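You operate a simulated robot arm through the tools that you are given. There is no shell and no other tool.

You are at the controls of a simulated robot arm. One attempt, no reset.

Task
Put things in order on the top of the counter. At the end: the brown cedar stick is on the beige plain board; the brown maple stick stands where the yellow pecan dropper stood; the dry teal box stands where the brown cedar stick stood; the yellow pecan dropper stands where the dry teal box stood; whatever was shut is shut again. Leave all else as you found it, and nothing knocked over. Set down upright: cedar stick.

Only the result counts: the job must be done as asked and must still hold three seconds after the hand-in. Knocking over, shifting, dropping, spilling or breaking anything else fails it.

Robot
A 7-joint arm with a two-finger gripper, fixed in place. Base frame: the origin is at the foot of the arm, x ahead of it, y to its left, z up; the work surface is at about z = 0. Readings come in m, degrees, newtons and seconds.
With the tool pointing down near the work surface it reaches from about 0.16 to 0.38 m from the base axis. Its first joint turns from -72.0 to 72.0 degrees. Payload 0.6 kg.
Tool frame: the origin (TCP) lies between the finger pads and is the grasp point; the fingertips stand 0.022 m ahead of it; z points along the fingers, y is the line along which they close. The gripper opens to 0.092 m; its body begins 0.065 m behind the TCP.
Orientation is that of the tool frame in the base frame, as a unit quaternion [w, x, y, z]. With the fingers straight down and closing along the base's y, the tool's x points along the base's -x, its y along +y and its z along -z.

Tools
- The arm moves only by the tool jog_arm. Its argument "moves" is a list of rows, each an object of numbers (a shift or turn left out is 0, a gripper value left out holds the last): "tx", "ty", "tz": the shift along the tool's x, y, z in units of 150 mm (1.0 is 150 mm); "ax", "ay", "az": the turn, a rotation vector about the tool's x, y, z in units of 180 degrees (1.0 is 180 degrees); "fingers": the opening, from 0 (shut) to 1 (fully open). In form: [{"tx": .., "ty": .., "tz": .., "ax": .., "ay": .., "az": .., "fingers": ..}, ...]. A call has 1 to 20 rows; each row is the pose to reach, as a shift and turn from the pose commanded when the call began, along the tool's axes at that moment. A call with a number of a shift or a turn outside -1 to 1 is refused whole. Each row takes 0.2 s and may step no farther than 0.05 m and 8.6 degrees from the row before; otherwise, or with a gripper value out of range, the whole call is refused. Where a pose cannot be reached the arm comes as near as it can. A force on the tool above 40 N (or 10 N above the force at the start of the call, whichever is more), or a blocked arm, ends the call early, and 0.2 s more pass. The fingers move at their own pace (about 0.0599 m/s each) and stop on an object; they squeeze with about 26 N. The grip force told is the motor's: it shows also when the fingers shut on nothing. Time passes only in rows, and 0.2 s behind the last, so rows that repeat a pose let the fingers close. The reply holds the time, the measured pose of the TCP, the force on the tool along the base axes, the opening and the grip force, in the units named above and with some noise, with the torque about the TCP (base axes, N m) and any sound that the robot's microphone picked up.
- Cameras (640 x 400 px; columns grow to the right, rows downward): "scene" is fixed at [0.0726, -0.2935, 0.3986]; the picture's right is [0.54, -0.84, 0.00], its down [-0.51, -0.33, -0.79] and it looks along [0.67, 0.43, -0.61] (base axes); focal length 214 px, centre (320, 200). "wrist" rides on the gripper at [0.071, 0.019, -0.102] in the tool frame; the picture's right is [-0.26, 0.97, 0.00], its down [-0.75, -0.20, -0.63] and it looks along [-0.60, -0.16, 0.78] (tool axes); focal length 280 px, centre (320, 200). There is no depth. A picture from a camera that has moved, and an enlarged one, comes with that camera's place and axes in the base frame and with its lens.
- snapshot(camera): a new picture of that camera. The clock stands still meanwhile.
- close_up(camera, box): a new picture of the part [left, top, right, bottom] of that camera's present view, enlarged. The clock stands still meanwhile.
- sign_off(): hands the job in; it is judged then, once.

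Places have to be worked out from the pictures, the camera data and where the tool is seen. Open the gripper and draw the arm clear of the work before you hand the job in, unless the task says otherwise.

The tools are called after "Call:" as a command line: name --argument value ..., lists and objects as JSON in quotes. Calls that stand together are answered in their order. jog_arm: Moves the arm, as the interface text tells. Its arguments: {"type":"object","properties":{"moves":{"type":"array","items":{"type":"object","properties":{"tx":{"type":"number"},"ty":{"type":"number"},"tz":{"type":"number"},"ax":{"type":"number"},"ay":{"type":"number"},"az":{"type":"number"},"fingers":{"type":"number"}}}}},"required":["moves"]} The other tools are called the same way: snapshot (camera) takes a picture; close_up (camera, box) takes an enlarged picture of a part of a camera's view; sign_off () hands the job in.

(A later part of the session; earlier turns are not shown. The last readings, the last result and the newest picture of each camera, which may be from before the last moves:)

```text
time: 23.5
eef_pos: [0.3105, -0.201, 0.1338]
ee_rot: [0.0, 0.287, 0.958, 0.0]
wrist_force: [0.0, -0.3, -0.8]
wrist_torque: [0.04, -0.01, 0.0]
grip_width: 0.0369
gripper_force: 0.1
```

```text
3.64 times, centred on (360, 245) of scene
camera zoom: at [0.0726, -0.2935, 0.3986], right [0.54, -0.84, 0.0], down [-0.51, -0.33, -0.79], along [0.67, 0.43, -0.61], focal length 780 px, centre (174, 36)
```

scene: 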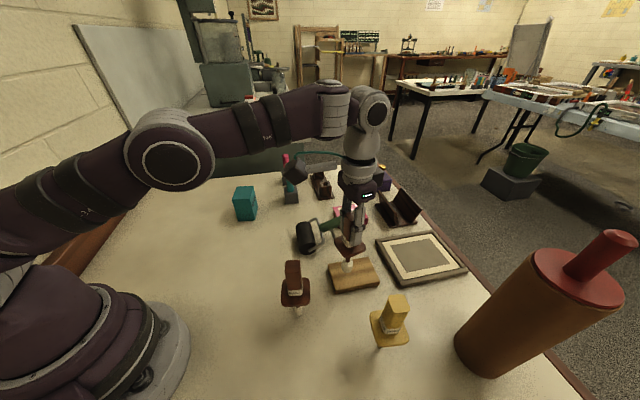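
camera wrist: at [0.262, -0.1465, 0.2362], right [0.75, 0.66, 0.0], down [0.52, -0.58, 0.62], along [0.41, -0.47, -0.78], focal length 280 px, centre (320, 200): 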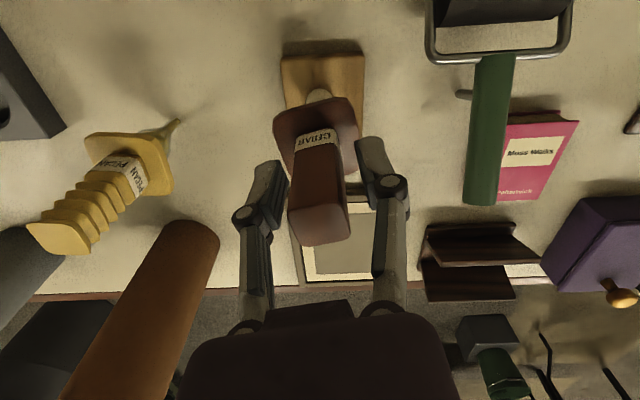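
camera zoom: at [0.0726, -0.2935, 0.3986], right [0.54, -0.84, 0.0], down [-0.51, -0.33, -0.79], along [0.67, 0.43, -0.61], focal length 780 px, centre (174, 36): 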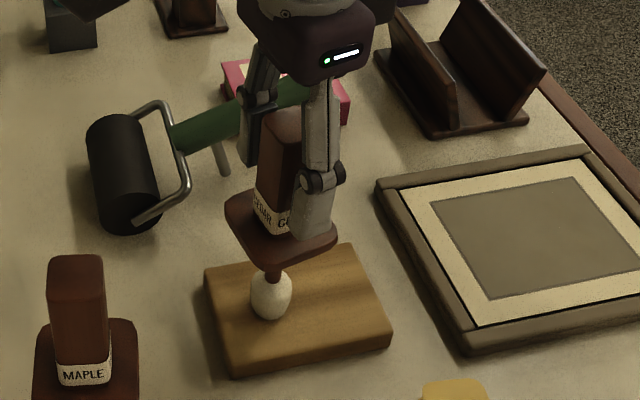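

The stick stands between the open fingers. I'll wait a moment to see that it is stable before withdrawing.

Call:
jog_arm --moves '[{"fingers": 0.55}, {"fingers": 0.55}, {"fingers": 0.55}, {"fingers": 0.55}]'

Call:
snapshot --camera "wrist"

Call:
close_up --camera "scene" --box '[310, 190, 410, 300]'

```text
time: 24.5
eef_pos: [0.3102, -0.2013, 0.1339]
ee_rot: [0.0, 0.286, 0.958, 0.0]
wrist_force: [-0.3, -0.7, -0.2]
wrist_torque: [-0.02, -0.02, -0.04]
grip_width: 0.0507
gripper_force: 0.0
```

```text
taken
camera wrist: at [0.262, -0.1465, 0.2362], right [0.75, 0.66, 0.0], down [0.52, -0.58, 0.62], along [0.41, -0.47, -0.78], focal length 280 px, centre (320, 200)
```

wrist: 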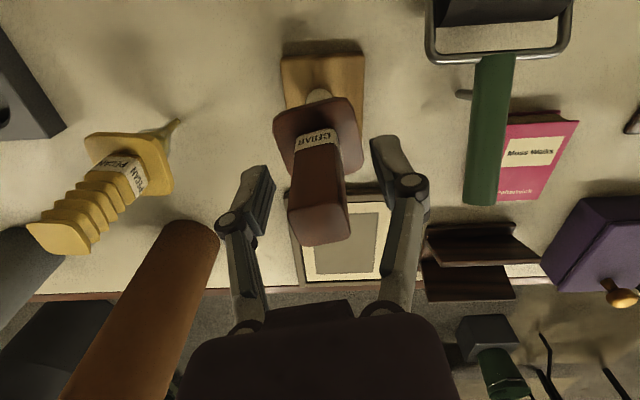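

```text
3.64 times, centred on (360, 245) of scene
camera zoom: at [0.0726, -0.2935, 0.3986], right [0.54, -0.84, 0.0], down [-0.51, -0.33, -0.79], along [0.67, 0.43, -0.61], focal length 780 px, centre (174, 36)
```

zoom: 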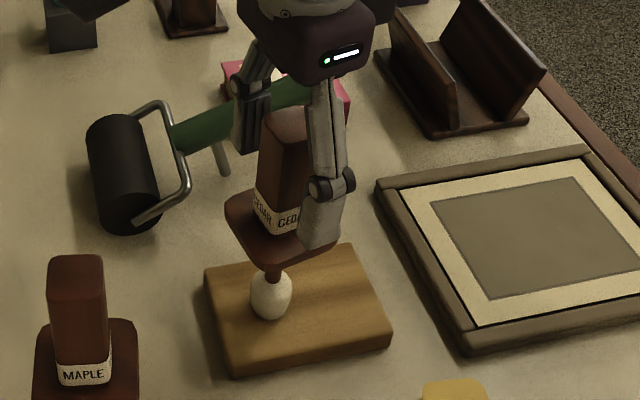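

The cedar stick stands upright and steady on the board. I'll withdraw along the finger gap, inward and upward, so that the handle slides out freely.

Call:
jog_arm --moves '[{"tx": 0.07, "tz": -0.04}, {"tx": 0.15, "tz": -0.1}, {"tx": 0.23, "tz": -0.22}, {"tx": 0.3, "tz": -0.36}, {"tx": 0.35, "tz": -0.52}, {"tx": 0.38, "tz": -0.7}, {"tx": 0.38, "tz": -0.7}]'

Call:
snapshot --camera "scene"

Call:
snapshot --camera "wrist"

```text
time: 26.1
eef_pos: [0.2634, -0.17, 0.2412]
ee_rot: [0.0, 0.287, 0.958, 0.0]
wrist_force: [0.6, -0.8, 0.1]
wrist_torque: [0.02, -0.01, -0.03]
grip_width: 0.0506
gripper_force: 0.1
```

```text
taken
```

scene: 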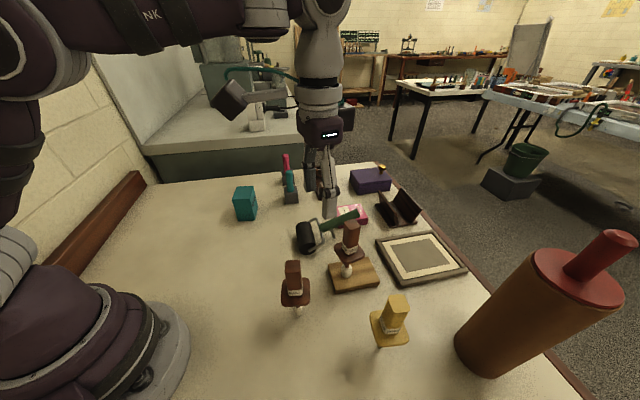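

```text
taken
camera wrist: at [0.2147, -0.1149, 0.3418], right [0.75, 0.66, 0.0], down [0.52, -0.58, 0.62], along [0.41, -0.47, -0.78], focal length 280 px, centre (320, 200)
```

wrist: 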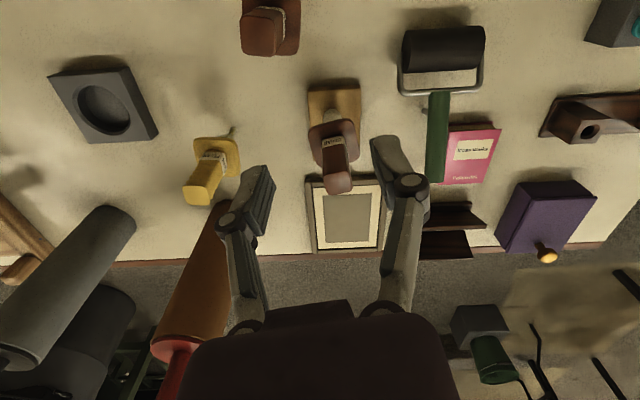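

Cedar stands on the board. Next is the teal box: I'll swing to the left side while turning the gripper so it closes across the box's 45 mm width (closing axis ≈127°).

Call:
jog_arm --moves '[{"tx": 0.065, "ty": 0.108, "az": -0.0436, "fingers": 1.0}, {"tx": 0.13, "ty": 0.216, "az": -0.0872}, {"tx": 0.196, "ty": 0.323, "az": -0.1308}, {"tx": 0.261, "ty": 0.431, "az": -0.1744}, {"tx": 0.326, "ty": 0.539, "az": -0.218}, {"tx": 0.391, "ty": 0.647, "az": -0.2616}, {"tx": 0.457, "ty": 0.754, "az": -0.3052}, {"tx": 0.522, "ty": 0.862, "az": -0.3488}, {"tx": 0.587, "ty": 0.97, "az": -0.392}, {"tx": 0.587, "ty": 0.97, "az": -0.392}]'

Call:
snapshot --camera "wrist"

Call:
close_up --camera "scene" --box '[270, 200, 430, 330]'

```text
time: 28.3
eef_pos: [0.2689, 0.0008, 0.2382]
ee_rot: [0.001, -0.32, 0.948, 0.0]
wrist_force: [-0.6, -0.1, -0.9]
wrist_torque: [0.0, 0.0, 0.01]
grip_width: 0.0919
gripper_force: 0.1
```

```text
taken
camera wrist: at [0.2015, -0.0275, 0.3417], right [-0.38, 0.93, 0.0], down [0.72, 0.29, 0.62], along [0.58, 0.24, -0.78], focal length 280 px, centre (320, 200)
```

wrist: 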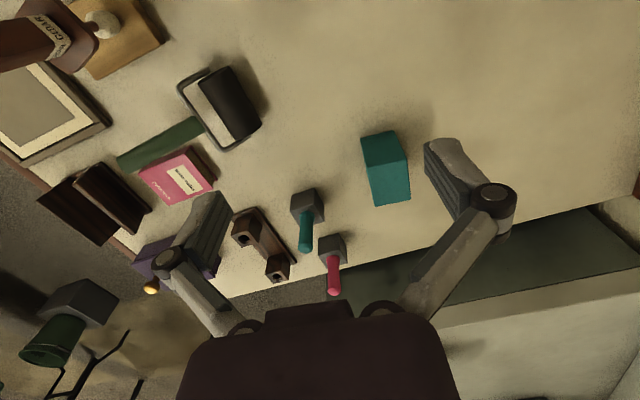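

```text
3.08 times, centred on (350, 265) of scene
camera zoom: at [0.0726, -0.2935, 0.3986], right [0.54, -0.84, 0.0], down [-0.51, -0.33, -0.79], along [0.67, 0.43, -0.61], focal length 660 px, centre (228, 0)
```

zoom: 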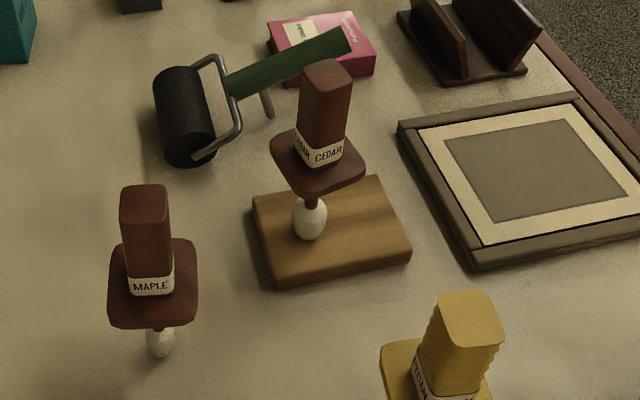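

Call:
close_up --camera "wrist" --box '[320, 110, 450, 220]'

```text
3.64 times, centred on (385, 165) of wrist
camera zoom: at [0.2015, -0.0275, 0.3417], right [-0.38, 0.93, 0.0], down [0.72, 0.29, 0.62], along [0.58, 0.24, -0.78], focal length 1020 px, centre (84, 327)
```

zoom: 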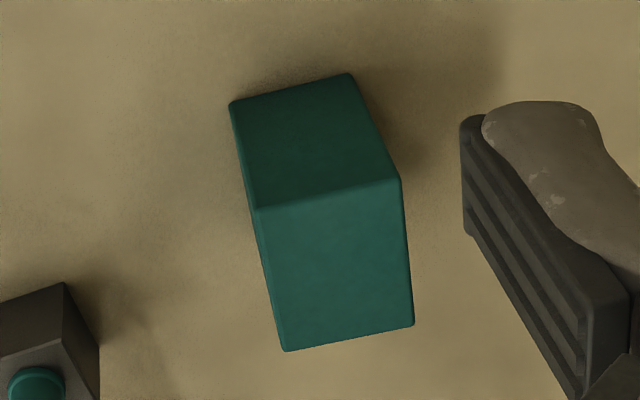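

The teal box is measured at centre (0.3477,0.122), its faces aligned with the present closing axis (127.3°). I'll approach to hover above it.

Call:
jog_arm --moves '[{"tx": -0.152, "ty": 0.049, "tz": 0.085}, {"tx": -0.305, "ty": 0.099, "tz": 0.17}, {"tx": -0.457, "ty": 0.148, "tz": 0.255}, {"tx": -0.604, "ty": 0.204, "tz": 0.355}, {"tx": -0.751, "ty": 0.259, "tz": 0.455}, {"tx": -0.83, "ty": 0.292, "tz": 0.588}, {"tx": -0.907, "ty": 0.324, "tz": 0.721}, {"tx": -0.907, "ty": 0.324, "tz": 0.721}]'

Call:
snapshot --camera "wrist"

```text
time: 30.1
eef_pos: [0.3477, 0.1209, 0.1312]
ee_rot: [0.0, -0.319, 0.948, 0.0]
wrist_force: [-0.2, 0.9, -0.5]
wrist_torque: [-0.01, 0.0, 0.02]
grip_width: 0.0923
gripper_force: 0.1
```

```text
taken
camera wrist: at [0.2804, 0.0933, 0.2332], right [-0.37, 0.93, 0.0], down [0.72, 0.29, 0.62], along [0.58, 0.23, -0.78], focal length 280 px, centre (320, 200)
```

wrist: 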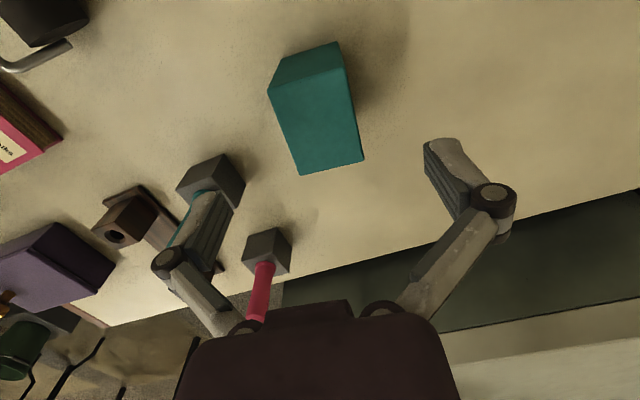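

The box is centred under the tool. I'll descend to TCP z≈0.045 with the gripper wide open.

Call:
jog_arm --moves '[{"tz": 0.15}, {"tz": 0.3}, {"tz": 0.44}, {"tz": 0.57}, {"tz": 0.57}]'

Call:
snapshot --camera "wrist"

Call:
close_up --camera "scene" --box '[200, 140, 330, 240]'

```text
time: 31.3
eef_pos: [0.3485, 0.1225, 0.044]
ee_rot: [0.0, -0.319, 0.948, 0.0]
wrist_force: [1.3, -1.3, 0.4]
wrist_torque: [0.0, -0.02, 0.02]
grip_width: 0.0921
gripper_force: 0.1
```

```text
taken
camera wrist: at [0.281, 0.0937, 0.1475], right [-0.38, 0.93, 0.0], down [0.72, 0.29, 0.62], along [0.58, 0.23, -0.78], focal length 280 px, centre (320, 200)
```

wrist: 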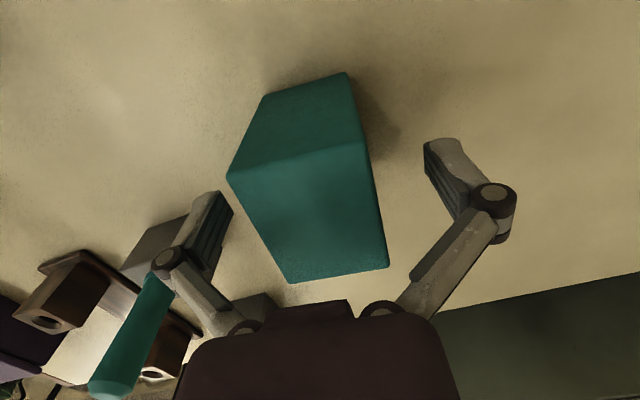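

```text
4.00 times, centred on (265, 190) of scene
camera zoom: at [0.0726, -0.2935, 0.3986], right [0.54, -0.84, 0.0], down [-0.51, -0.33, -0.79], along [0.67, 0.43, -0.61], focal length 858 px, centre (540, 240)
```

zoom: 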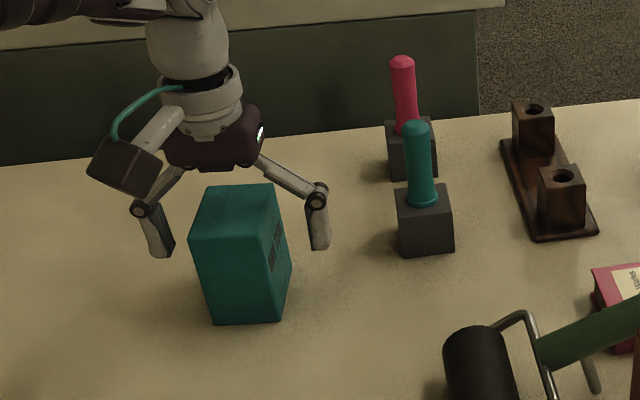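

Fingers straddle the box. I close the gripper on it.

Call:
jog_arm --moves '[{"fingers": 0.7}, {"fingers": 0.55}, {"fingers": 0.45}, {"fingers": 0.3}, {"fingers": 0.2}, {"fingers": 0.2}]'

Call:
snapshot --camera "wrist"

```text
time: 32.7
eef_pos: [0.3485, 0.1212, 0.0461]
ee_rot: [0.0, -0.319, 0.948, 0.0]
wrist_force: [-0.5, -0.2, 5.1]
wrist_torque: [-0.01, 0.07, 0.01]
grip_width: 0.0444
gripper_force: 25.9
```

```text
taken
camera wrist: at [0.281, 0.0937, 0.1478], right [-0.38, 0.93, 0.0], down [0.72, 0.29, 0.62], along [0.58, 0.23, -0.78], focal length 280 px, centre (320, 200)
```

wrist: 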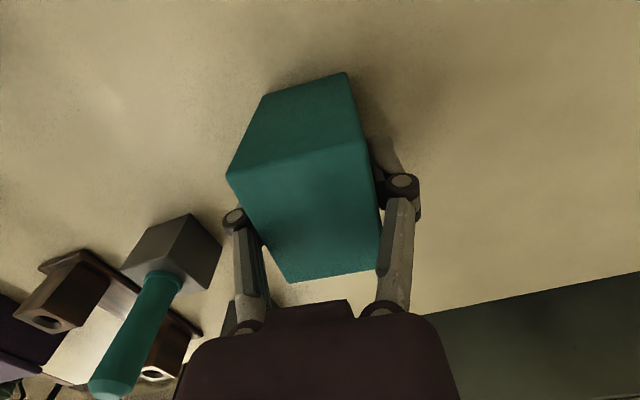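

The box is gripped at 44.4 mm. I'll lift and retract it inward.

Call:
jog_arm --moves '[{"tz": -0.04}, {"tz": -0.1}, {"tz": -0.2}, {"tx": 0.1, "ty": 0.02, "tz": -0.35}, {"tx": 0.205, "ty": 0.039, "tz": -0.503}, {"tx": 0.32, "ty": 0.065, "tz": -0.66}, {"tx": 0.44, "ty": 0.092, "tz": -0.82}, {"tx": 0.563, "ty": 0.119, "tz": -0.97}, {"tx": 0.563, "ty": 0.119, "tz": -0.97}]'

Call:
snapshot --camera "wrist"

Call:
snapshot --camera "scene"

```text
time: 34.7
eef_pos: [0.2697, 0.0843, 0.1906]
ee_rot: [0.0, -0.319, 0.948, 0.0]
wrist_force: [-0.6, 0.5, -1.2]
wrist_torque: [0.0, 0.0, -0.01]
grip_width: 0.0444
gripper_force: 26.4
```

```text
taken
camera wrist: at [0.202, 0.0566, 0.2934], right [-0.38, 0.93, 0.0], down [0.72, 0.29, 0.62], along [0.58, 0.23, -0.78], focal length 280 px, centre (320, 200)
```

wrist: 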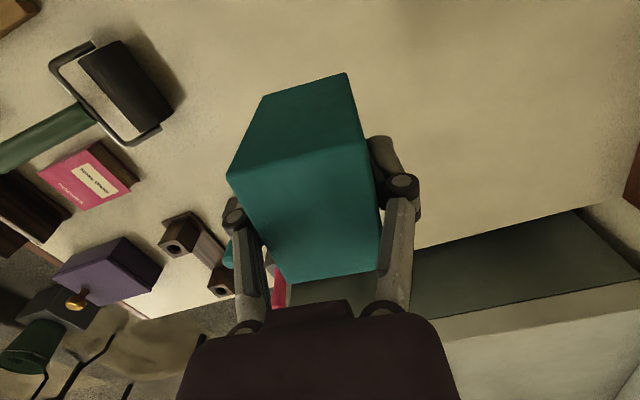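

```text
taken
```

scene: 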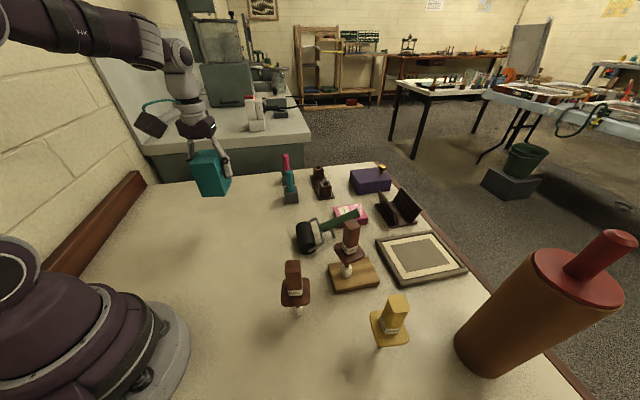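

Box lifted cleanly. I'll carry it high and around toward cedar's old place, turning the gripper as I go.

Call:
jog_arm --moves '[{"tx": 0.14, "ty": -0.076, "tz": -0.12, "az": 0.0446}, {"tx": 0.28, "ty": -0.153, "tz": -0.24, "az": 0.0892}, {"tx": 0.43, "ty": -0.229, "tz": -0.35, "az": 0.1338}, {"tx": 0.57, "ty": -0.305, "tz": -0.35, "az": 0.1784}, {"tx": 0.71, "ty": -0.38, "tz": -0.35, "az": 0.223}, {"tx": 0.851, "ty": -0.458, "tz": -0.35, "az": 0.2676}, {"tx": 0.851, "ty": -0.458, "tz": -0.35, "az": 0.2676}]'

```text
time: 36.3
eef_pos: [0.2089, -0.0476, 0.2425]
ee_rot: [0.001, 0.097, 0.995, 0.0]
wrist_force: [0.4, -0.8, -1.1]
wrist_torque: [0.0, -0.06, 0.01]
grip_width: 0.0442
gripper_force: 26.0
```

Call:
jog_arm --moves '[{"tx": 0.033, "ty": -0.176, "az": 0.0445}, {"tx": 0.066, "ty": -0.353, "az": 0.089}, {"tx": 0.1, "ty": -0.529, "az": 0.1335}, {"tx": 0.133, "ty": -0.706, "az": 0.178}, {"tx": 0.166, "ty": -0.882, "az": 0.2225}, {"tx": 0.166, "ty": -0.882, "az": 0.267}, {"tx": 0.166, "ty": -0.882, "az": 0.3115}, {"tx": 0.166, "ty": -0.882, "az": 0.356}, {"tx": 0.166, "ty": -0.882, "az": 0.356}]'

Call:
snapshot --camera "wrist"

```text
time: 38.3
eef_pos: [0.1595, -0.1723, 0.2436]
ee_rot: [0.0, 0.61, 0.792, -0.001]
wrist_force: [0.1, 0.1, -0.7]
wrist_torque: [-0.03, -0.01, 0.02]
grip_width: 0.0444
gripper_force: 26.2
```

```text
taken
camera wrist: at [0.1611, -0.0996, 0.3461], right [1.0, -0.01, 0.0], down [0.0, -0.78, 0.63], along [0.0, -0.63, -0.78], focal length 280 px, centre (320, 200)
```

wrist: 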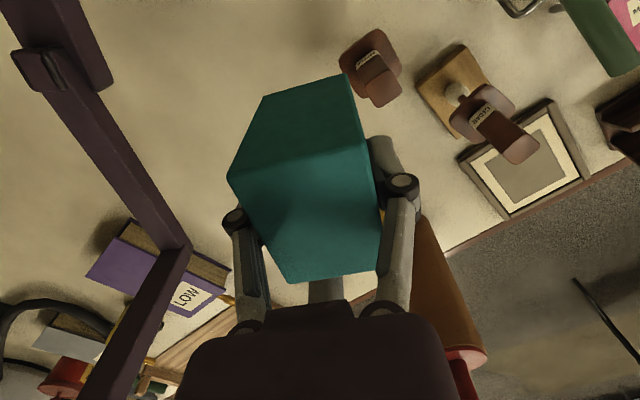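

The box hangs level beside the target. I'll move over cedar's old place (0.1201,-0.2457) and descend most of the way.

Call:
jog_arm --moves '[{"tx": -0.135, "ty": -0.126}, {"tx": -0.27, "ty": -0.251}, {"tx": -0.405, "ty": -0.377}, {"tx": -0.405, "ty": -0.377, "tz": 0.2}, {"tx": -0.405, "ty": -0.377, "tz": 0.4}, {"tx": -0.405, "ty": -0.377, "tz": 0.6}, {"tx": -0.405, "ty": -0.377, "tz": 0.8}, {"tx": -0.405, "ty": -0.377, "tz": 1.0}, {"tx": -0.405, "ty": -0.377, "tz": 1.0}]'

Call:
snapshot --camera "wrist"

Call:
snapshot --camera "scene"

```text
time: 40.3
eef_pos: [0.1212, -0.245, 0.0929]
ee_rot: [0.0, 0.609, 0.794, -0.001]
wrist_force: [-0.6, -0.5, -1.0]
wrist_torque: [-0.02, 0.01, 0.01]
grip_width: 0.0444
gripper_force: 25.9
```

```text
taken
camera wrist: at [0.1223, -0.173, 0.1958], right [1.0, 0.0, 0.0], down [0.0, -0.78, 0.63], along [0.0, -0.63, -0.78], focal length 280 px, centre (320, 200)
```

wrist: 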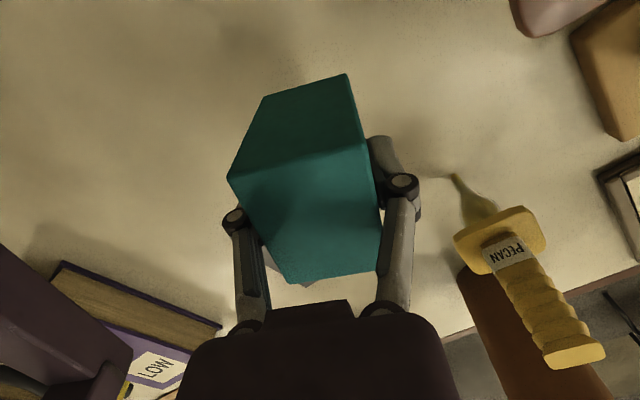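

```text
taken
```

scene: 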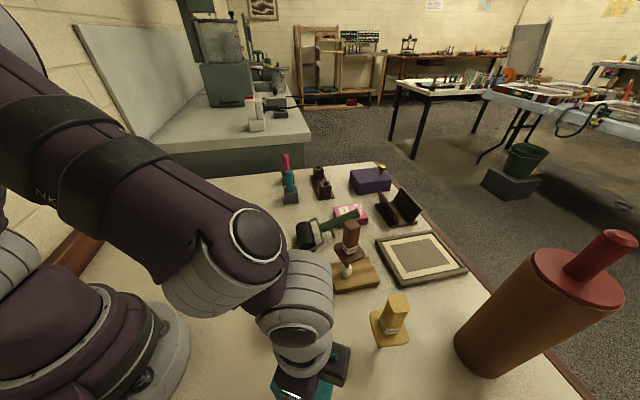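

Call:
jog_arm --moves '[{"tz": 0.1}, {"tz": 0.19}, {"tz": 0.26}, {"tz": 0.295}, {"tz": 0.295}]'

```text
time: 41.5
eef_pos: [0.1213, -0.2461, 0.0496]
ee_rot: [0.0, 0.609, 0.793, 0.0]
wrist_force: [1.0, -0.3, -0.9]
wrist_torque: [-0.01, 0.01, 0.03]
grip_width: 0.0443
gripper_force: 26.1
```

Call:
jog_arm --moves '[{"tz": 0.01}, {"tz": 0.02}, {"tz": 0.02}]'

```text
time: 42.3
eef_pos: [0.1217, -0.2463, 0.0464]
ee_rot: [0.0, 0.609, 0.793, 0.0]
wrist_force: [-0.2, 0.7, -1.5]
wrist_torque: [0.0, -0.01, 0.01]
grip_width: 0.0445
gripper_force: 26.0
```

Call:
jog_arm --moves '[{"tz": 0.007}, {"tz": 0.007}]'

```text
time: 42.9
eef_pos: [0.123, -0.247, 0.0455]
ee_rot: [0.0, 0.609, 0.793, 0.0]
wrist_force: [0.3, 2.1, 5.2]
wrist_torque: [0.02, -0.03, 0.01]
grip_width: 0.0446
gripper_force: 25.7
```

Contact with the counter (5 N) at the same height as at the pick-up. I'll release the box.

Call:
jog_arm --moves '[{"tz": -0.003}, {"tz": -0.003, "fingers": 0.52}, {"tz": -0.003, "fingers": 0.56}, {"tz": -0.003, "fingers": 0.65}, {"tz": -0.003, "fingers": 0.8}, {"tz": -0.003, "fingers": 0.8}]'

Call:
snapshot --camera "wrist"

```text
time: 44.3
eef_pos: [0.1221, -0.2464, 0.0457]
ee_rot: [0.0, 0.609, 0.793, 0.0]
wrist_force: [1.2, 0.3, -1.3]
wrist_torque: [0.01, 0.01, -0.01]
grip_width: 0.0736
gripper_force: 0.1
```

```text
taken
camera wrist: at [0.1221, -0.1726, 0.1481], right [1.0, 0.0, 0.0], down [0.0, -0.78, 0.63], along [0.0, -0.63, -0.78], focal length 280 px, centre (320, 200)
```

wrist: 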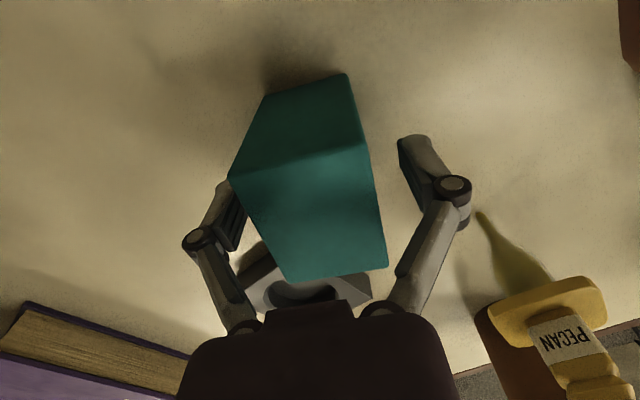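

Call:
jog_arm --moves '[{"tz": -0.1}, {"tz": -0.25}, {"tz": -0.45}, {"tz": -0.65}, {"tz": -0.85}, {"tz": -1.0}, {"tz": -1.0}]'

Call:
snapshot --camera "wrist"

Call:
snapshot --camera "scene"

```text
time: 45.9
eef_pos: [0.1197, -0.2459, 0.1956]
ee_rot: [-0.001, 0.608, 0.794, 0.001]
wrist_force: [0.6, 0.4, -0.1]
wrist_torque: [-0.03, 0.0, 0.03]
grip_width: 0.0736
gripper_force: 0.1
```

```text
taken
camera wrist: at [0.122, -0.173, 0.2984], right [1.0, 0.0, 0.0], down [0.0, -0.78, 0.63], along [0.0, -0.63, -0.78], focal length 280 px, centre (320, 200)
```

wrist: 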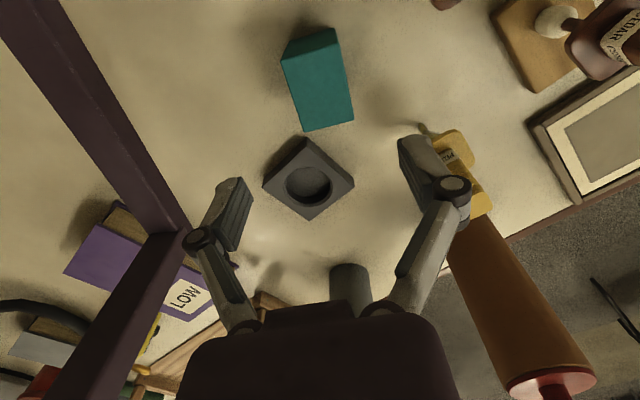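

```text
taken
```

scene: 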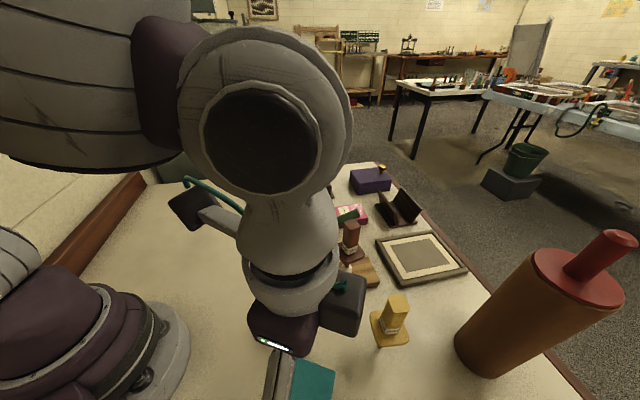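

The teal box stands at about (0.123,-0.246), within 3 mm of cedar's old place. Next is the pecan dropper at r≈0.381, near the reach limit. I'll hover on its inner side with the closing axis tangential (37°).

Call:
jog_arm --moves '[{"tx": -0.06, "ty": 0.15, "tz": -0.03, "az": -0.0413}, {"tx": -0.12, "ty": 0.3, "tz": -0.03, "az": -0.0827}, {"tx": -0.177, "ty": 0.447, "tz": -0.03, "az": -0.124}, {"tx": -0.177, "ty": 0.447, "tz": -0.03, "az": -0.124}]'

Call:
snapshot --camera "wrist"

Call:
close_up --camera "wrist" --box '[260, 90, 420, 220]'

```text
time: 46.9
eef_pos: [0.1927, -0.2536, 0.2007]
ee_rot: [0.0, 0.443, 0.896, 0.0]
wrist_force: [-0.2, -0.3, 0.0]
wrist_torque: [0.0, 0.01, 0.03]
grip_width: 0.0738
gripper_force: 0.0
```

```text
taken
camera wrist: at [0.1655, -0.1864, 0.3033], right [0.93, 0.38, 0.0], down [0.29, -0.72, 0.62], along [0.24, -0.58, -0.78], focal length 280 px, centre (320, 200)
```

wrist: 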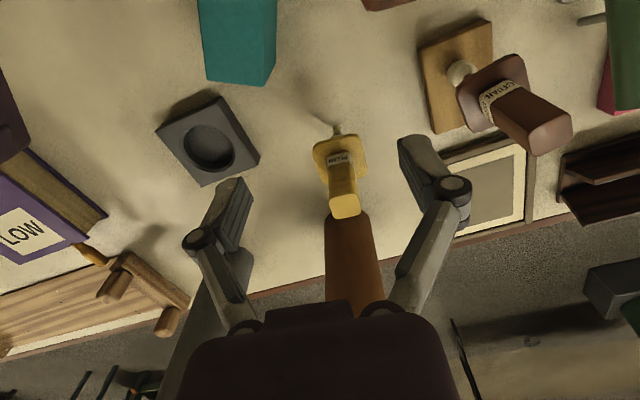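

```text
3.08 times, centred on (340, 155) of wrist
camera zoom: at [0.1655, -0.1864, 0.3033], right [0.93, 0.38, 0.0], down [0.29, -0.72, 0.62], along [0.24, -0.58, -0.78], focal length 863 px, centre (258, 338)
```

zoom: 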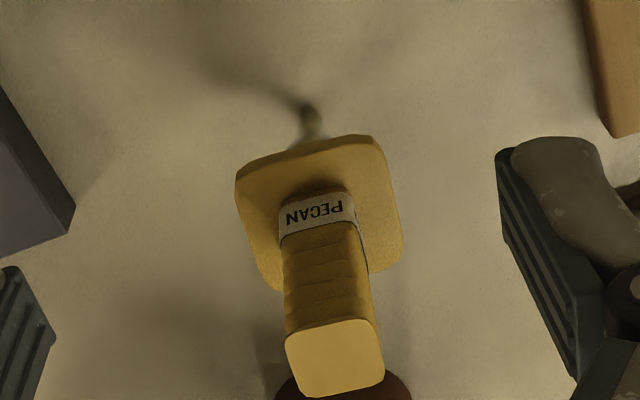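

Pecan is measured at about (0.233,-0.303), with its handle aligned within ~1° of the closing axis. I'll tilt the tool 9° outward about the closing axis to gain reach, and narrow the fingers a bit.

Call:
jog_arm --moves '[{"ty": 0.008, "ay": -0.025, "fingers": 0.62}, {"ty": 0.015, "ay": -0.05, "fingers": 0.62}, {"ty": 0.015, "ay": -0.05, "fingers": 0.62}]'

```text
time: 47.7
eef_pos: [0.1939, -0.2526, 0.2002]
ee_rot: [0.071, 0.442, 0.894, -0.035]
wrist_force: [0.9, 0.8, -0.1]
wrist_torque: [0.0, 0.05, 0.02]
grip_width: 0.057
gripper_force: 0.0
```

Now I'll descend on the inner side of the dropper to grasp height.

Call:
jog_arm --moves '[{"tx": 0.03, "tz": 0.19}, {"tx": 0.06, "tz": 0.38}, {"tx": 0.0898, "tz": 0.566}, {"tx": 0.0898, "tz": 0.566}]'

Call:
snapshot --camera "wrist"

Call:
snapshot --camera "scene"

```text
time: 48.7
eef_pos: [0.1954, -0.2532, 0.1127]
ee_rot: [0.07, 0.442, 0.893, -0.035]
wrist_force: [-0.2, -0.4, 0.9]
wrist_torque: [0.01, 0.0, -0.04]
grip_width: 0.0568
gripper_force: 0.1
```

```text
taken
camera wrist: at [0.1587, -0.1741, 0.2039], right [0.92, 0.38, 0.04], down [0.23, -0.64, 0.74], along [0.3, -0.67, -0.68], focal length 280 px, centre (320, 200)
```

wrist: 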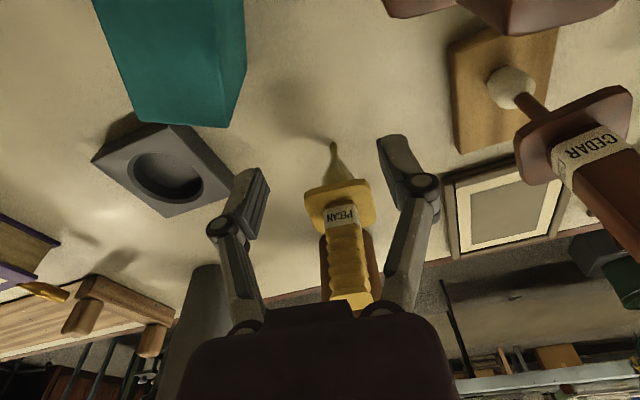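

```text
taken
```

scene: 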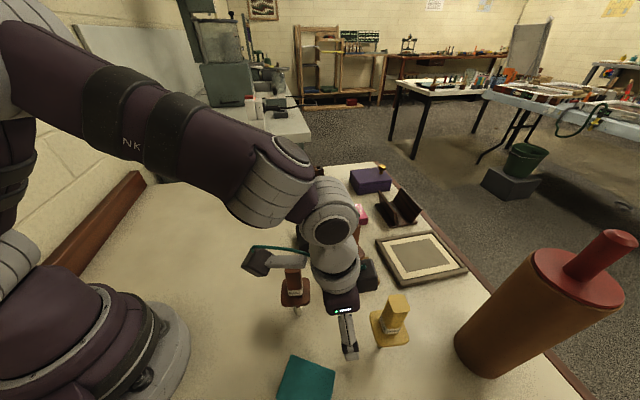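

Fingers are lined up with the handle. I'll slide radially outward in stages.

Call:
jog_arm --moves '[{"tx": -0.08, "tz": 0.0125}, {"tx": -0.16, "tz": 0.025}, {"tx": -0.22, "tz": 0.035}, {"tx": -0.26, "tz": 0.041}, {"tx": -0.26, "tz": 0.041}]'

Call:
snapshot --camera "wrist"

Call:
close_up --camera "scene" --box '[310, 240, 450, 380]'

```text
time: 49.9
eef_pos: [0.2188, -0.2846, 0.1137]
ee_rot: [0.071, 0.442, 0.894, -0.035]
wrist_force: [0.5, 0.1, 0.1]
wrist_torque: [0.0, -0.02, 0.01]
grip_width: 0.0568
gripper_force: 0.0
```

```text
taken
camera wrist: at [0.1822, -0.2046, 0.2043], right [0.92, 0.38, 0.04], down [0.23, -0.64, 0.74], along [0.3, -0.67, -0.68], focal length 280 px, centre (320, 200)
```

wrist: 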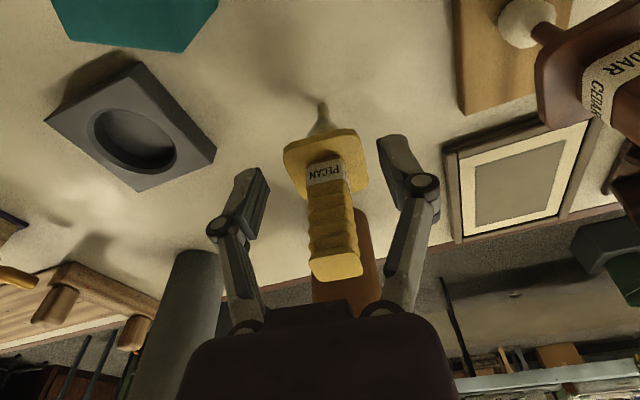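

```text
2.86 times, centred on (380, 310) of scene
camera zoom: at [0.0726, -0.2935, 0.3986], right [0.54, -0.84, 0.0], down [-0.51, -0.33, -0.79], along [0.67, 0.43, -0.61], focal length 613 px, centre (149, -114)
```

zoom: 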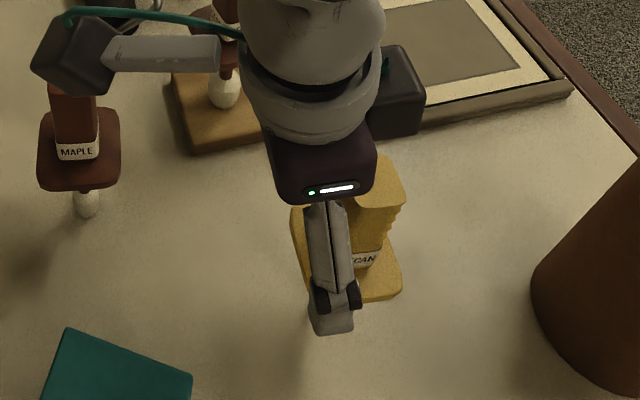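

Still well centred. About 22 mm remain to the handle's axis.

Call:
jog_arm --moves '[{"tx": -0.04, "tz": 0.006}, {"tx": -0.08, "tz": 0.0125}, {"tx": -0.115, "tz": 0.018}, {"tx": -0.143, "tz": 0.0225}, {"tx": -0.143, "tz": 0.0225}]'

Call:
snapshot --camera "wrist"

```text
time: 51.1
eef_pos: [0.2306, -0.3019, 0.1129]
ee_rot: [0.07, 0.442, 0.893, -0.035]
wrist_force: [-0.1, 0.8, 0.4]
wrist_torque: [-0.02, -0.01, -0.01]
grip_width: 0.057
gripper_force: 0.0
```

```text
taken
camera wrist: at [0.1955, -0.2219, 0.2039], right [0.92, 0.38, 0.04], down [0.23, -0.64, 0.74], along [0.3, -0.67, -0.68], focal length 280 px, centre (320, 200)
```

wrist: 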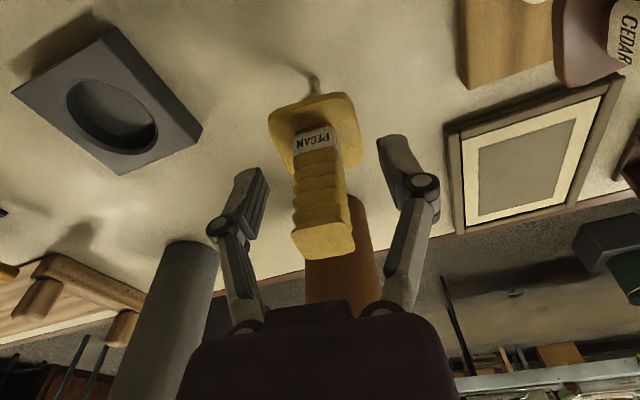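

The handle is centred in the grip. I'll close on it.

Call:
jog_arm --moves '[{"fingers": 0.45}, {"fingers": 0.35}, {"fingers": 0.27}, {"fingers": 0.2}, {"fingers": 0.1}, {"fingers": 0.1}]'

Call:
snapshot --camera "wrist"

```text
time: 52.5
eef_pos: [0.2325, -0.3007, 0.1148]
ee_rot: [0.07, 0.442, 0.893, -0.035]
wrist_force: [-0.4, -0.5, 0.5]
wrist_torque: [-0.03, 0.04, 0.01]
grip_width: 0.0211
gripper_force: 26.4
```

```text
taken
camera wrist: at [0.1955, -0.2218, 0.2039], right [0.92, 0.38, 0.04], down [0.23, -0.64, 0.74], along [0.3, -0.67, -0.68], focal length 280 px, centre (320, 200)
```

wrist: 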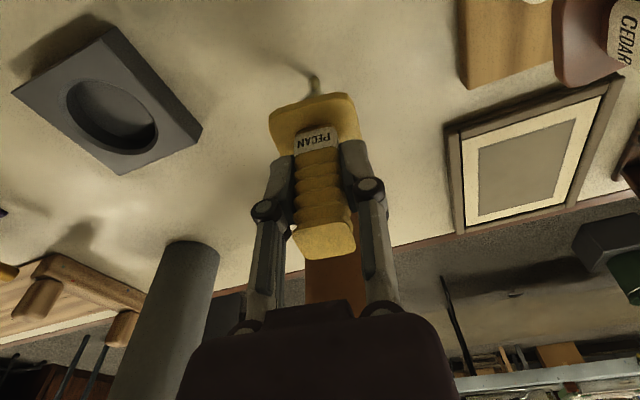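

Dropper gripped (21 mm). I'll lift it straight up a little, then up and inward.

Call:
jog_arm --moves '[{"tx": -0.004, "tz": -0.025}, {"tx": -0.017, "tz": -0.105}, {"tx": 0.02, "tz": -0.21}, {"tx": 0.064, "tz": -0.321}, {"tx": 0.125, "tz": -0.465}, {"tx": 0.187, "tz": -0.61}, {"tx": 0.29, "tz": -0.8}, {"tx": 0.398, "tz": -0.981}, {"tx": 0.398, "tz": -0.981}]'

Call:
snapshot --camera "wrist"

Call:
snapshot --camera "scene"

```text
time: 54.5
eef_pos: [0.1811, -0.2367, 0.2503]
ee_rot: [0.071, 0.442, 0.893, -0.034]
wrist_force: [0.7, 1.0, -1.2]
wrist_torque: [0.01, -0.02, -0.01]
grip_width: 0.021
gripper_force: 26.3
```

```text
taken
camera wrist: at [0.1459, -0.1567, 0.3404], right [0.92, 0.38, 0.04], down [0.23, -0.64, 0.74], along [0.3, -0.67, -0.68], focal length 280 px, centre (320, 200)
```

wrist: 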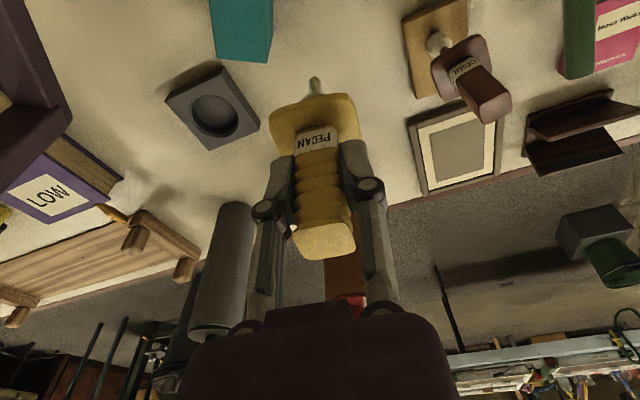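

```text
taken
```

scene: 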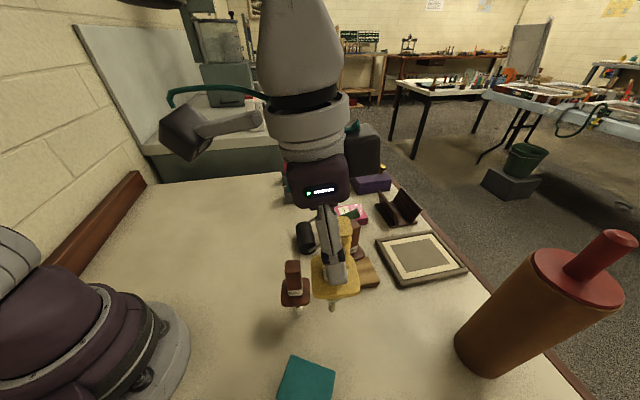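

The dropper is held well. I'll raise it further so the tip clears maple's top, then begin to swing left, rotating about the vertical to keep the tilt radial.

Call:
jog_arm --moves '[{"tx": -0.018, "tz": -0.115}, {"tx": -0.036, "tz": -0.23}, {"tx": -0.036, "tz": -0.23}]'

Call:
jog_arm --moves '[{"tx": 0.131, "ty": 0.177, "tz": -0.021, "ax": -0.0069, "az": -0.0438}, {"tx": 0.262, "ty": 0.354, "tz": -0.042, "ax": -0.0139, "az": -0.0876}, {"tx": 0.394, "ty": 0.531, "tz": -0.063, "ax": -0.0208, "az": -0.1313}, {"tx": 0.525, "ty": 0.709, "tz": -0.083, "ax": -0.0277, "az": -0.1751}, {"tx": 0.657, "ty": 0.886, "tz": -0.104, "ax": -0.0347, "az": -0.2189}, {"tx": 0.657, "ty": 0.886, "tz": -0.104, "ax": -0.0347, "az": -0.2189}]'

Call:
snapshot --camera "wrist"

Call:
snapshot --camera "scene"

```text
time: 55.3
eef_pos: [0.1811, -0.2365, 0.285]
ee_rot: [0.07, 0.442, 0.893, -0.034]
wrist_force: [0.0, -0.2, -0.6]
wrist_torque: [-0.03, 0.05, 0.02]
grip_width: 0.021
gripper_force: 25.9
```

```text
time: 56.7
eef_pos: [0.2278, -0.0756, 0.2863]
ee_rot: [0.078, 0.111, 0.991, -0.008]
wrist_force: [-0.6, -0.2, -0.1]
wrist_torque: [-0.02, -0.03, 0.01]
grip_width: 0.0208
gripper_force: 26.3
```

```text
taken
camera wrist: at [0.1484, -0.0391, 0.3759], right [0.46, 0.88, 0.04], down [0.59, -0.34, 0.73], along [0.66, -0.32, -0.68], focal length 280 px, centre (320, 200)
```

wrist: 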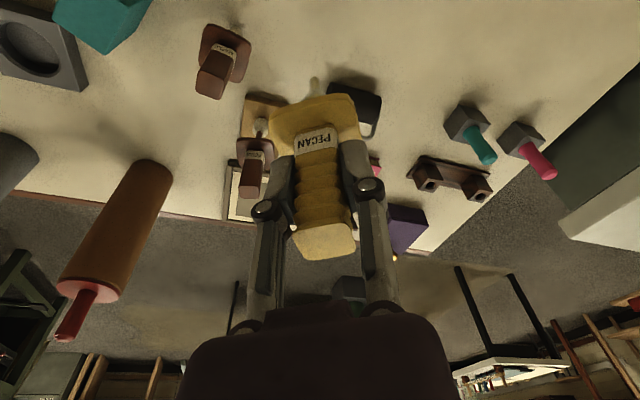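

```text
taken
```

scene: 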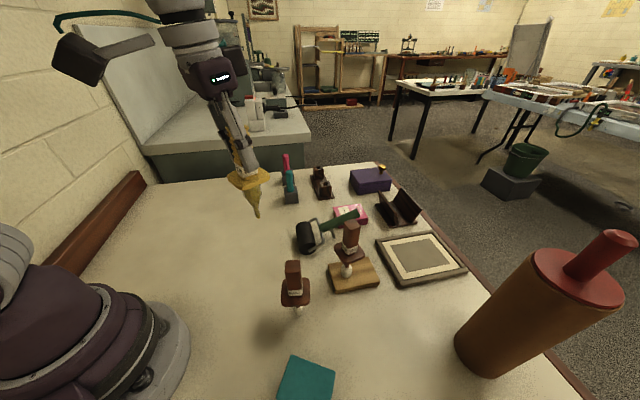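

Call:
jog_arm --moves '[{"tx": -0.005, "ty": 0.24, "tz": 0.001, "ax": -0.007, "az": -0.044}, {"tx": -0.01, "ty": 0.481, "tz": 0.002, "ax": -0.014, "az": -0.088}, {"tx": -0.016, "ty": 0.722, "tz": 0.003, "ax": -0.0209, "az": -0.132}, {"tx": -0.021, "ty": 0.962, "tz": 0.003, "ax": -0.0279, "az": -0.1761}, {"tx": -0.021, "ty": 0.962, "tz": 0.003, "ax": -0.0279, "az": -0.1761}]'

Call:
snapshot --camera "wrist"

```text
time: 57.9
eef_pos: [0.2632, 0.0647, 0.2856]
ee_rot: [0.077, -0.167, 0.983, 0.012]
wrist_force: [-0.4, -0.1, -0.2]
wrist_torque: [0.01, -0.02, -0.05]
grip_width: 0.0209
gripper_force: 25.9
```

```text
taken
camera wrist: at [0.1766, 0.0535, 0.3753], right [-0.08, 1.0, 0.04], down [0.68, 0.02, 0.73], along [0.73, 0.08, -0.68], focal length 280 px, centre (320, 200)
```

wrist: 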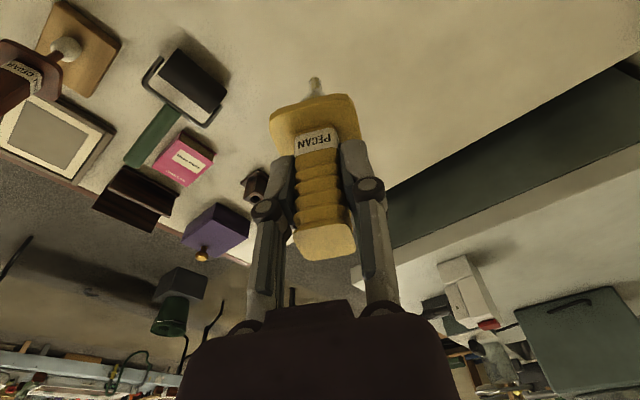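

Aligned with the teal box's old place. Now I'll descend and move outward toward it.

Call:
jog_arm --moves '[{"tx": -0.09, "ty": 0.06, "tz": 0.116}, {"tx": -0.178, "ty": 0.12, "tz": 0.232}, {"tx": -0.265, "ty": 0.18, "tz": 0.349}, {"tx": -0.315, "ty": 0.181, "tz": 0.492}, {"tx": -0.364, "ty": 0.182, "tz": 0.635}, {"tx": -0.413, "ty": 0.183, "tz": 0.777}, {"tx": -0.413, "ty": 0.183, "tz": 0.777}]'

Call:
snapshot --camera "wrist"

Call:
snapshot --camera "scene"

```text
time: 59.5
eef_pos: [0.3292, 0.116, 0.1795]
ee_rot: [0.078, -0.166, 0.983, 0.013]
wrist_force: [-0.8, 0.6, -0.8]
wrist_torque: [0.0, -0.03, 0.0]
grip_width: 0.0207
gripper_force: 26.2
```

```text
taken
camera wrist: at [0.2418, 0.1047, 0.2691], right [-0.07, 1.0, 0.04], down [0.68, 0.02, 0.74], along [0.73, 0.08, -0.68], focal length 280 px, centre (320, 200)
```

wrist: 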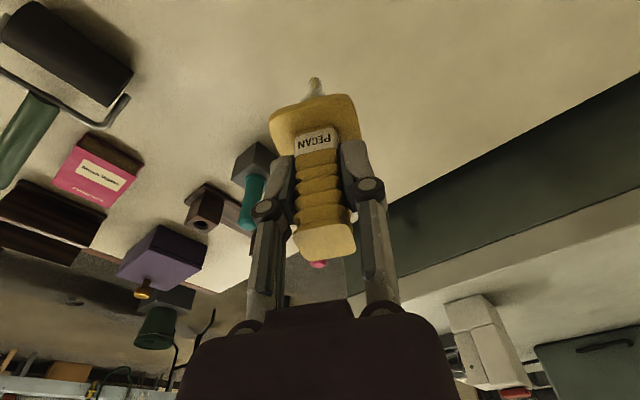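

```text
taken
```

scene: 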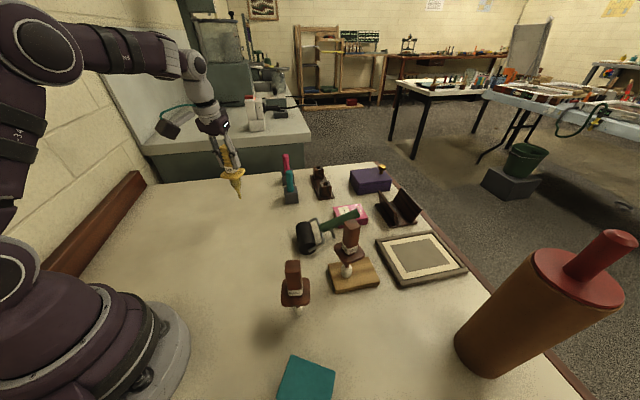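

I'll check the dropper's uprightness in close-up before setting it down.

Call:
close_up --camera "scene" --box '[180, 90, 300, 210]'

Call:
close_up --camera "wrist" --box '[240, 60, 400, 270]'

```text
3.33 times, centred on (240, 150) of scene
camera zoom: at [0.0726, -0.2935, 0.3986], right [0.54, -0.84, 0.0], down [-0.51, -0.33, -0.79], along [0.67, 0.43, -0.61], focal length 715 px, centre (587, 367)
```

zoom: 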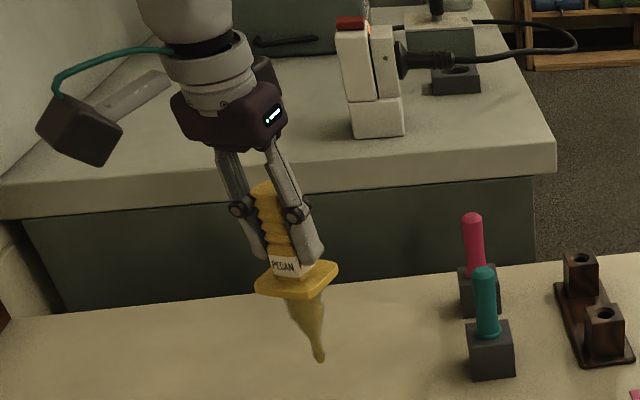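

```text
1.90 times, centred on (320, 165) of wrist
camera zoom: at [0.2418, 0.1047, 0.2691], right [-0.07, 1.0, 0.04], down [0.68, 0.02, 0.74], along [0.73, 0.08, -0.68], focal length 534 px, centre (320, 267)
```

zoom: 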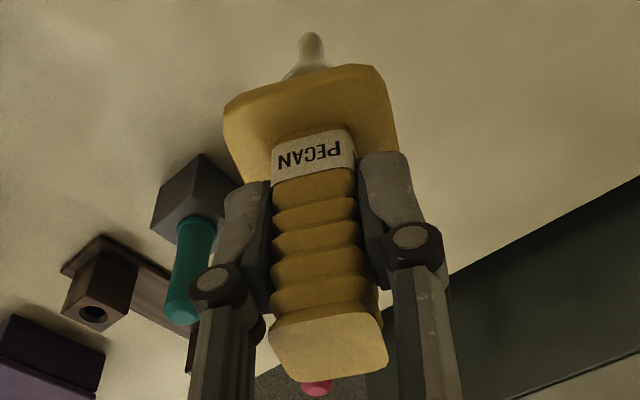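

The dropper looks vertical within about a degree. I'll continue down to about 2 cm above contact.

Call:
jog_arm --moves '[{"tx": -0.028, "ty": 0.001, "tz": 0.104}, {"tx": -0.056, "ty": 0.002, "tz": 0.208}, {"tx": -0.084, "ty": 0.003, "tz": 0.313}, {"tx": -0.084, "ty": 0.003, "tz": 0.313}]'

Call:
snapshot --camera "wrist"

Call:
close_up --camera "scene" --box '[180, 110, 300, 230]'

```text
time: 60.5
eef_pos: [0.3467, 0.1228, 0.1349]
ee_rot: [0.078, -0.166, 0.983, 0.014]
wrist_force: [-0.3, -0.5, 0.0]
wrist_torque: [0.0, -0.01, 0.03]
grip_width: 0.0208
gripper_force: 26.0
```

```text
taken
camera wrist: at [0.2604, 0.1122, 0.2247], right [-0.07, 1.0, 0.04], down [0.68, 0.02, 0.74], along [0.73, 0.08, -0.68], focal length 280 px, centre (320, 200)
```

wrist: 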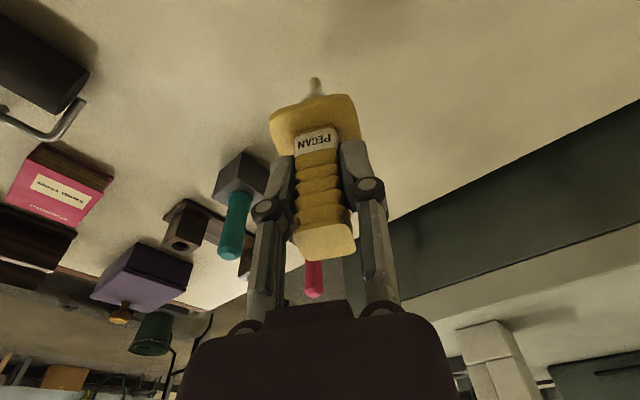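

```text
3.33 times, centred on (240, 170) of scene
camera zoom: at [0.0726, -0.2935, 0.3986], right [0.54, -0.84, 0.0], down [-0.51, -0.33, -0.79], along [0.67, 0.43, -0.61], focal length 715 px, centre (587, 300)
```

zoom: 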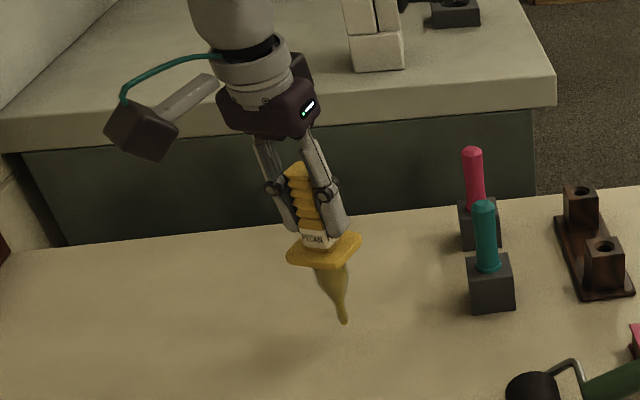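

Positioned over the spot (0.348,0.1225). Lowering close to the counter.

Call:
jog_arm --moves '[{"tx": 0.007, "tz": 0.045}, {"tx": 0.013, "tz": 0.085}, {"tx": 0.018, "tz": 0.115}, {"tx": 0.018, "tz": 0.115}]'

Call:
jog_arm --moves '[{"tx": 0.0015, "tz": 0.01}, {"tx": 0.0015, "tz": 0.01}]'

```text
time: 61.5
eef_pos: [0.3467, 0.1237, 0.1171]
ee_rot: [0.077, -0.167, 0.983, 0.014]
wrist_force: [1.0, -0.1, -0.1]
wrist_torque: [0.02, -0.01, -0.01]
grip_width: 0.0207
gripper_force: 25.7
```

```text
time: 62.1
eef_pos: [0.3466, 0.1223, 0.1153]
ee_rot: [0.077, -0.167, 0.983, 0.013]
wrist_force: [-0.1, -0.2, -0.7]
wrist_torque: [-0.04, 0.04, 0.01]
grip_width: 0.021
gripper_force: 25.4
```

Call:
jog_arm --moves '[{"tx": 0.001, "tz": 0.0067}, {"tx": 0.001, "tz": 0.0067}]'

Call:
snapshot --camera "wrist"

```text
time: 62.7
eef_pos: [0.3475, 0.1238, 0.1145]
ee_rot: [0.078, -0.168, 0.983, 0.014]
wrist_force: [-0.3, 0.2, 0.4]
wrist_torque: [-0.02, 0.04, 0.0]
grip_width: 0.021
gripper_force: 25.7
```

```text
taken
camera wrist: at [0.2598, 0.1123, 0.2051], right [-0.07, 1.0, 0.04], down [0.68, 0.02, 0.73], along [0.73, 0.08, -0.68], focal length 280 px, centre (320, 200)
```

wrist: 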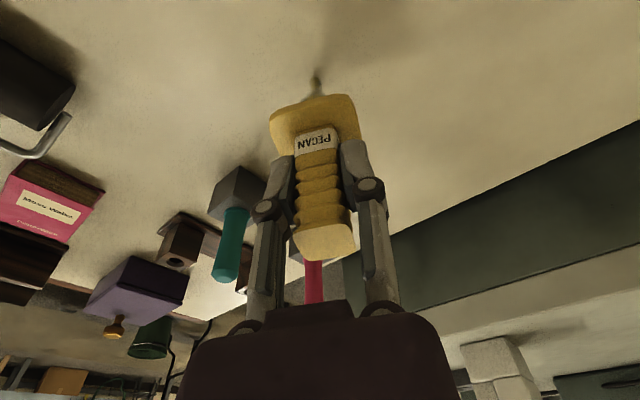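

Call:
jog_arm --moves '[{"tx": 0.0008, "tz": 0.005}, {"tx": 0.0008, "tz": 0.005}]'

```text
time: 63.3
eef_pos: [0.3459, 0.123, 0.1152]
ee_rot: [0.078, -0.167, 0.983, 0.012]
wrist_force: [0.1, 0.6, 0.0]
wrist_torque: [0.01, -0.02, -0.01]
grip_width: 0.0209
gripper_force: 25.9
```

Call:
jog_arm --moves '[{"tx": 0.0006, "tz": 0.004}, {"tx": 0.0006, "tz": 0.004}]'

```text
time: 63.9
eef_pos: [0.3464, 0.1231, 0.1138]
ee_rot: [0.078, -0.167, 0.983, 0.013]
wrist_force: [0.7, 1.2, -0.4]
wrist_torque: [-0.02, -0.03, -0.01]
grip_width: 0.0208
gripper_force: 26.1
```

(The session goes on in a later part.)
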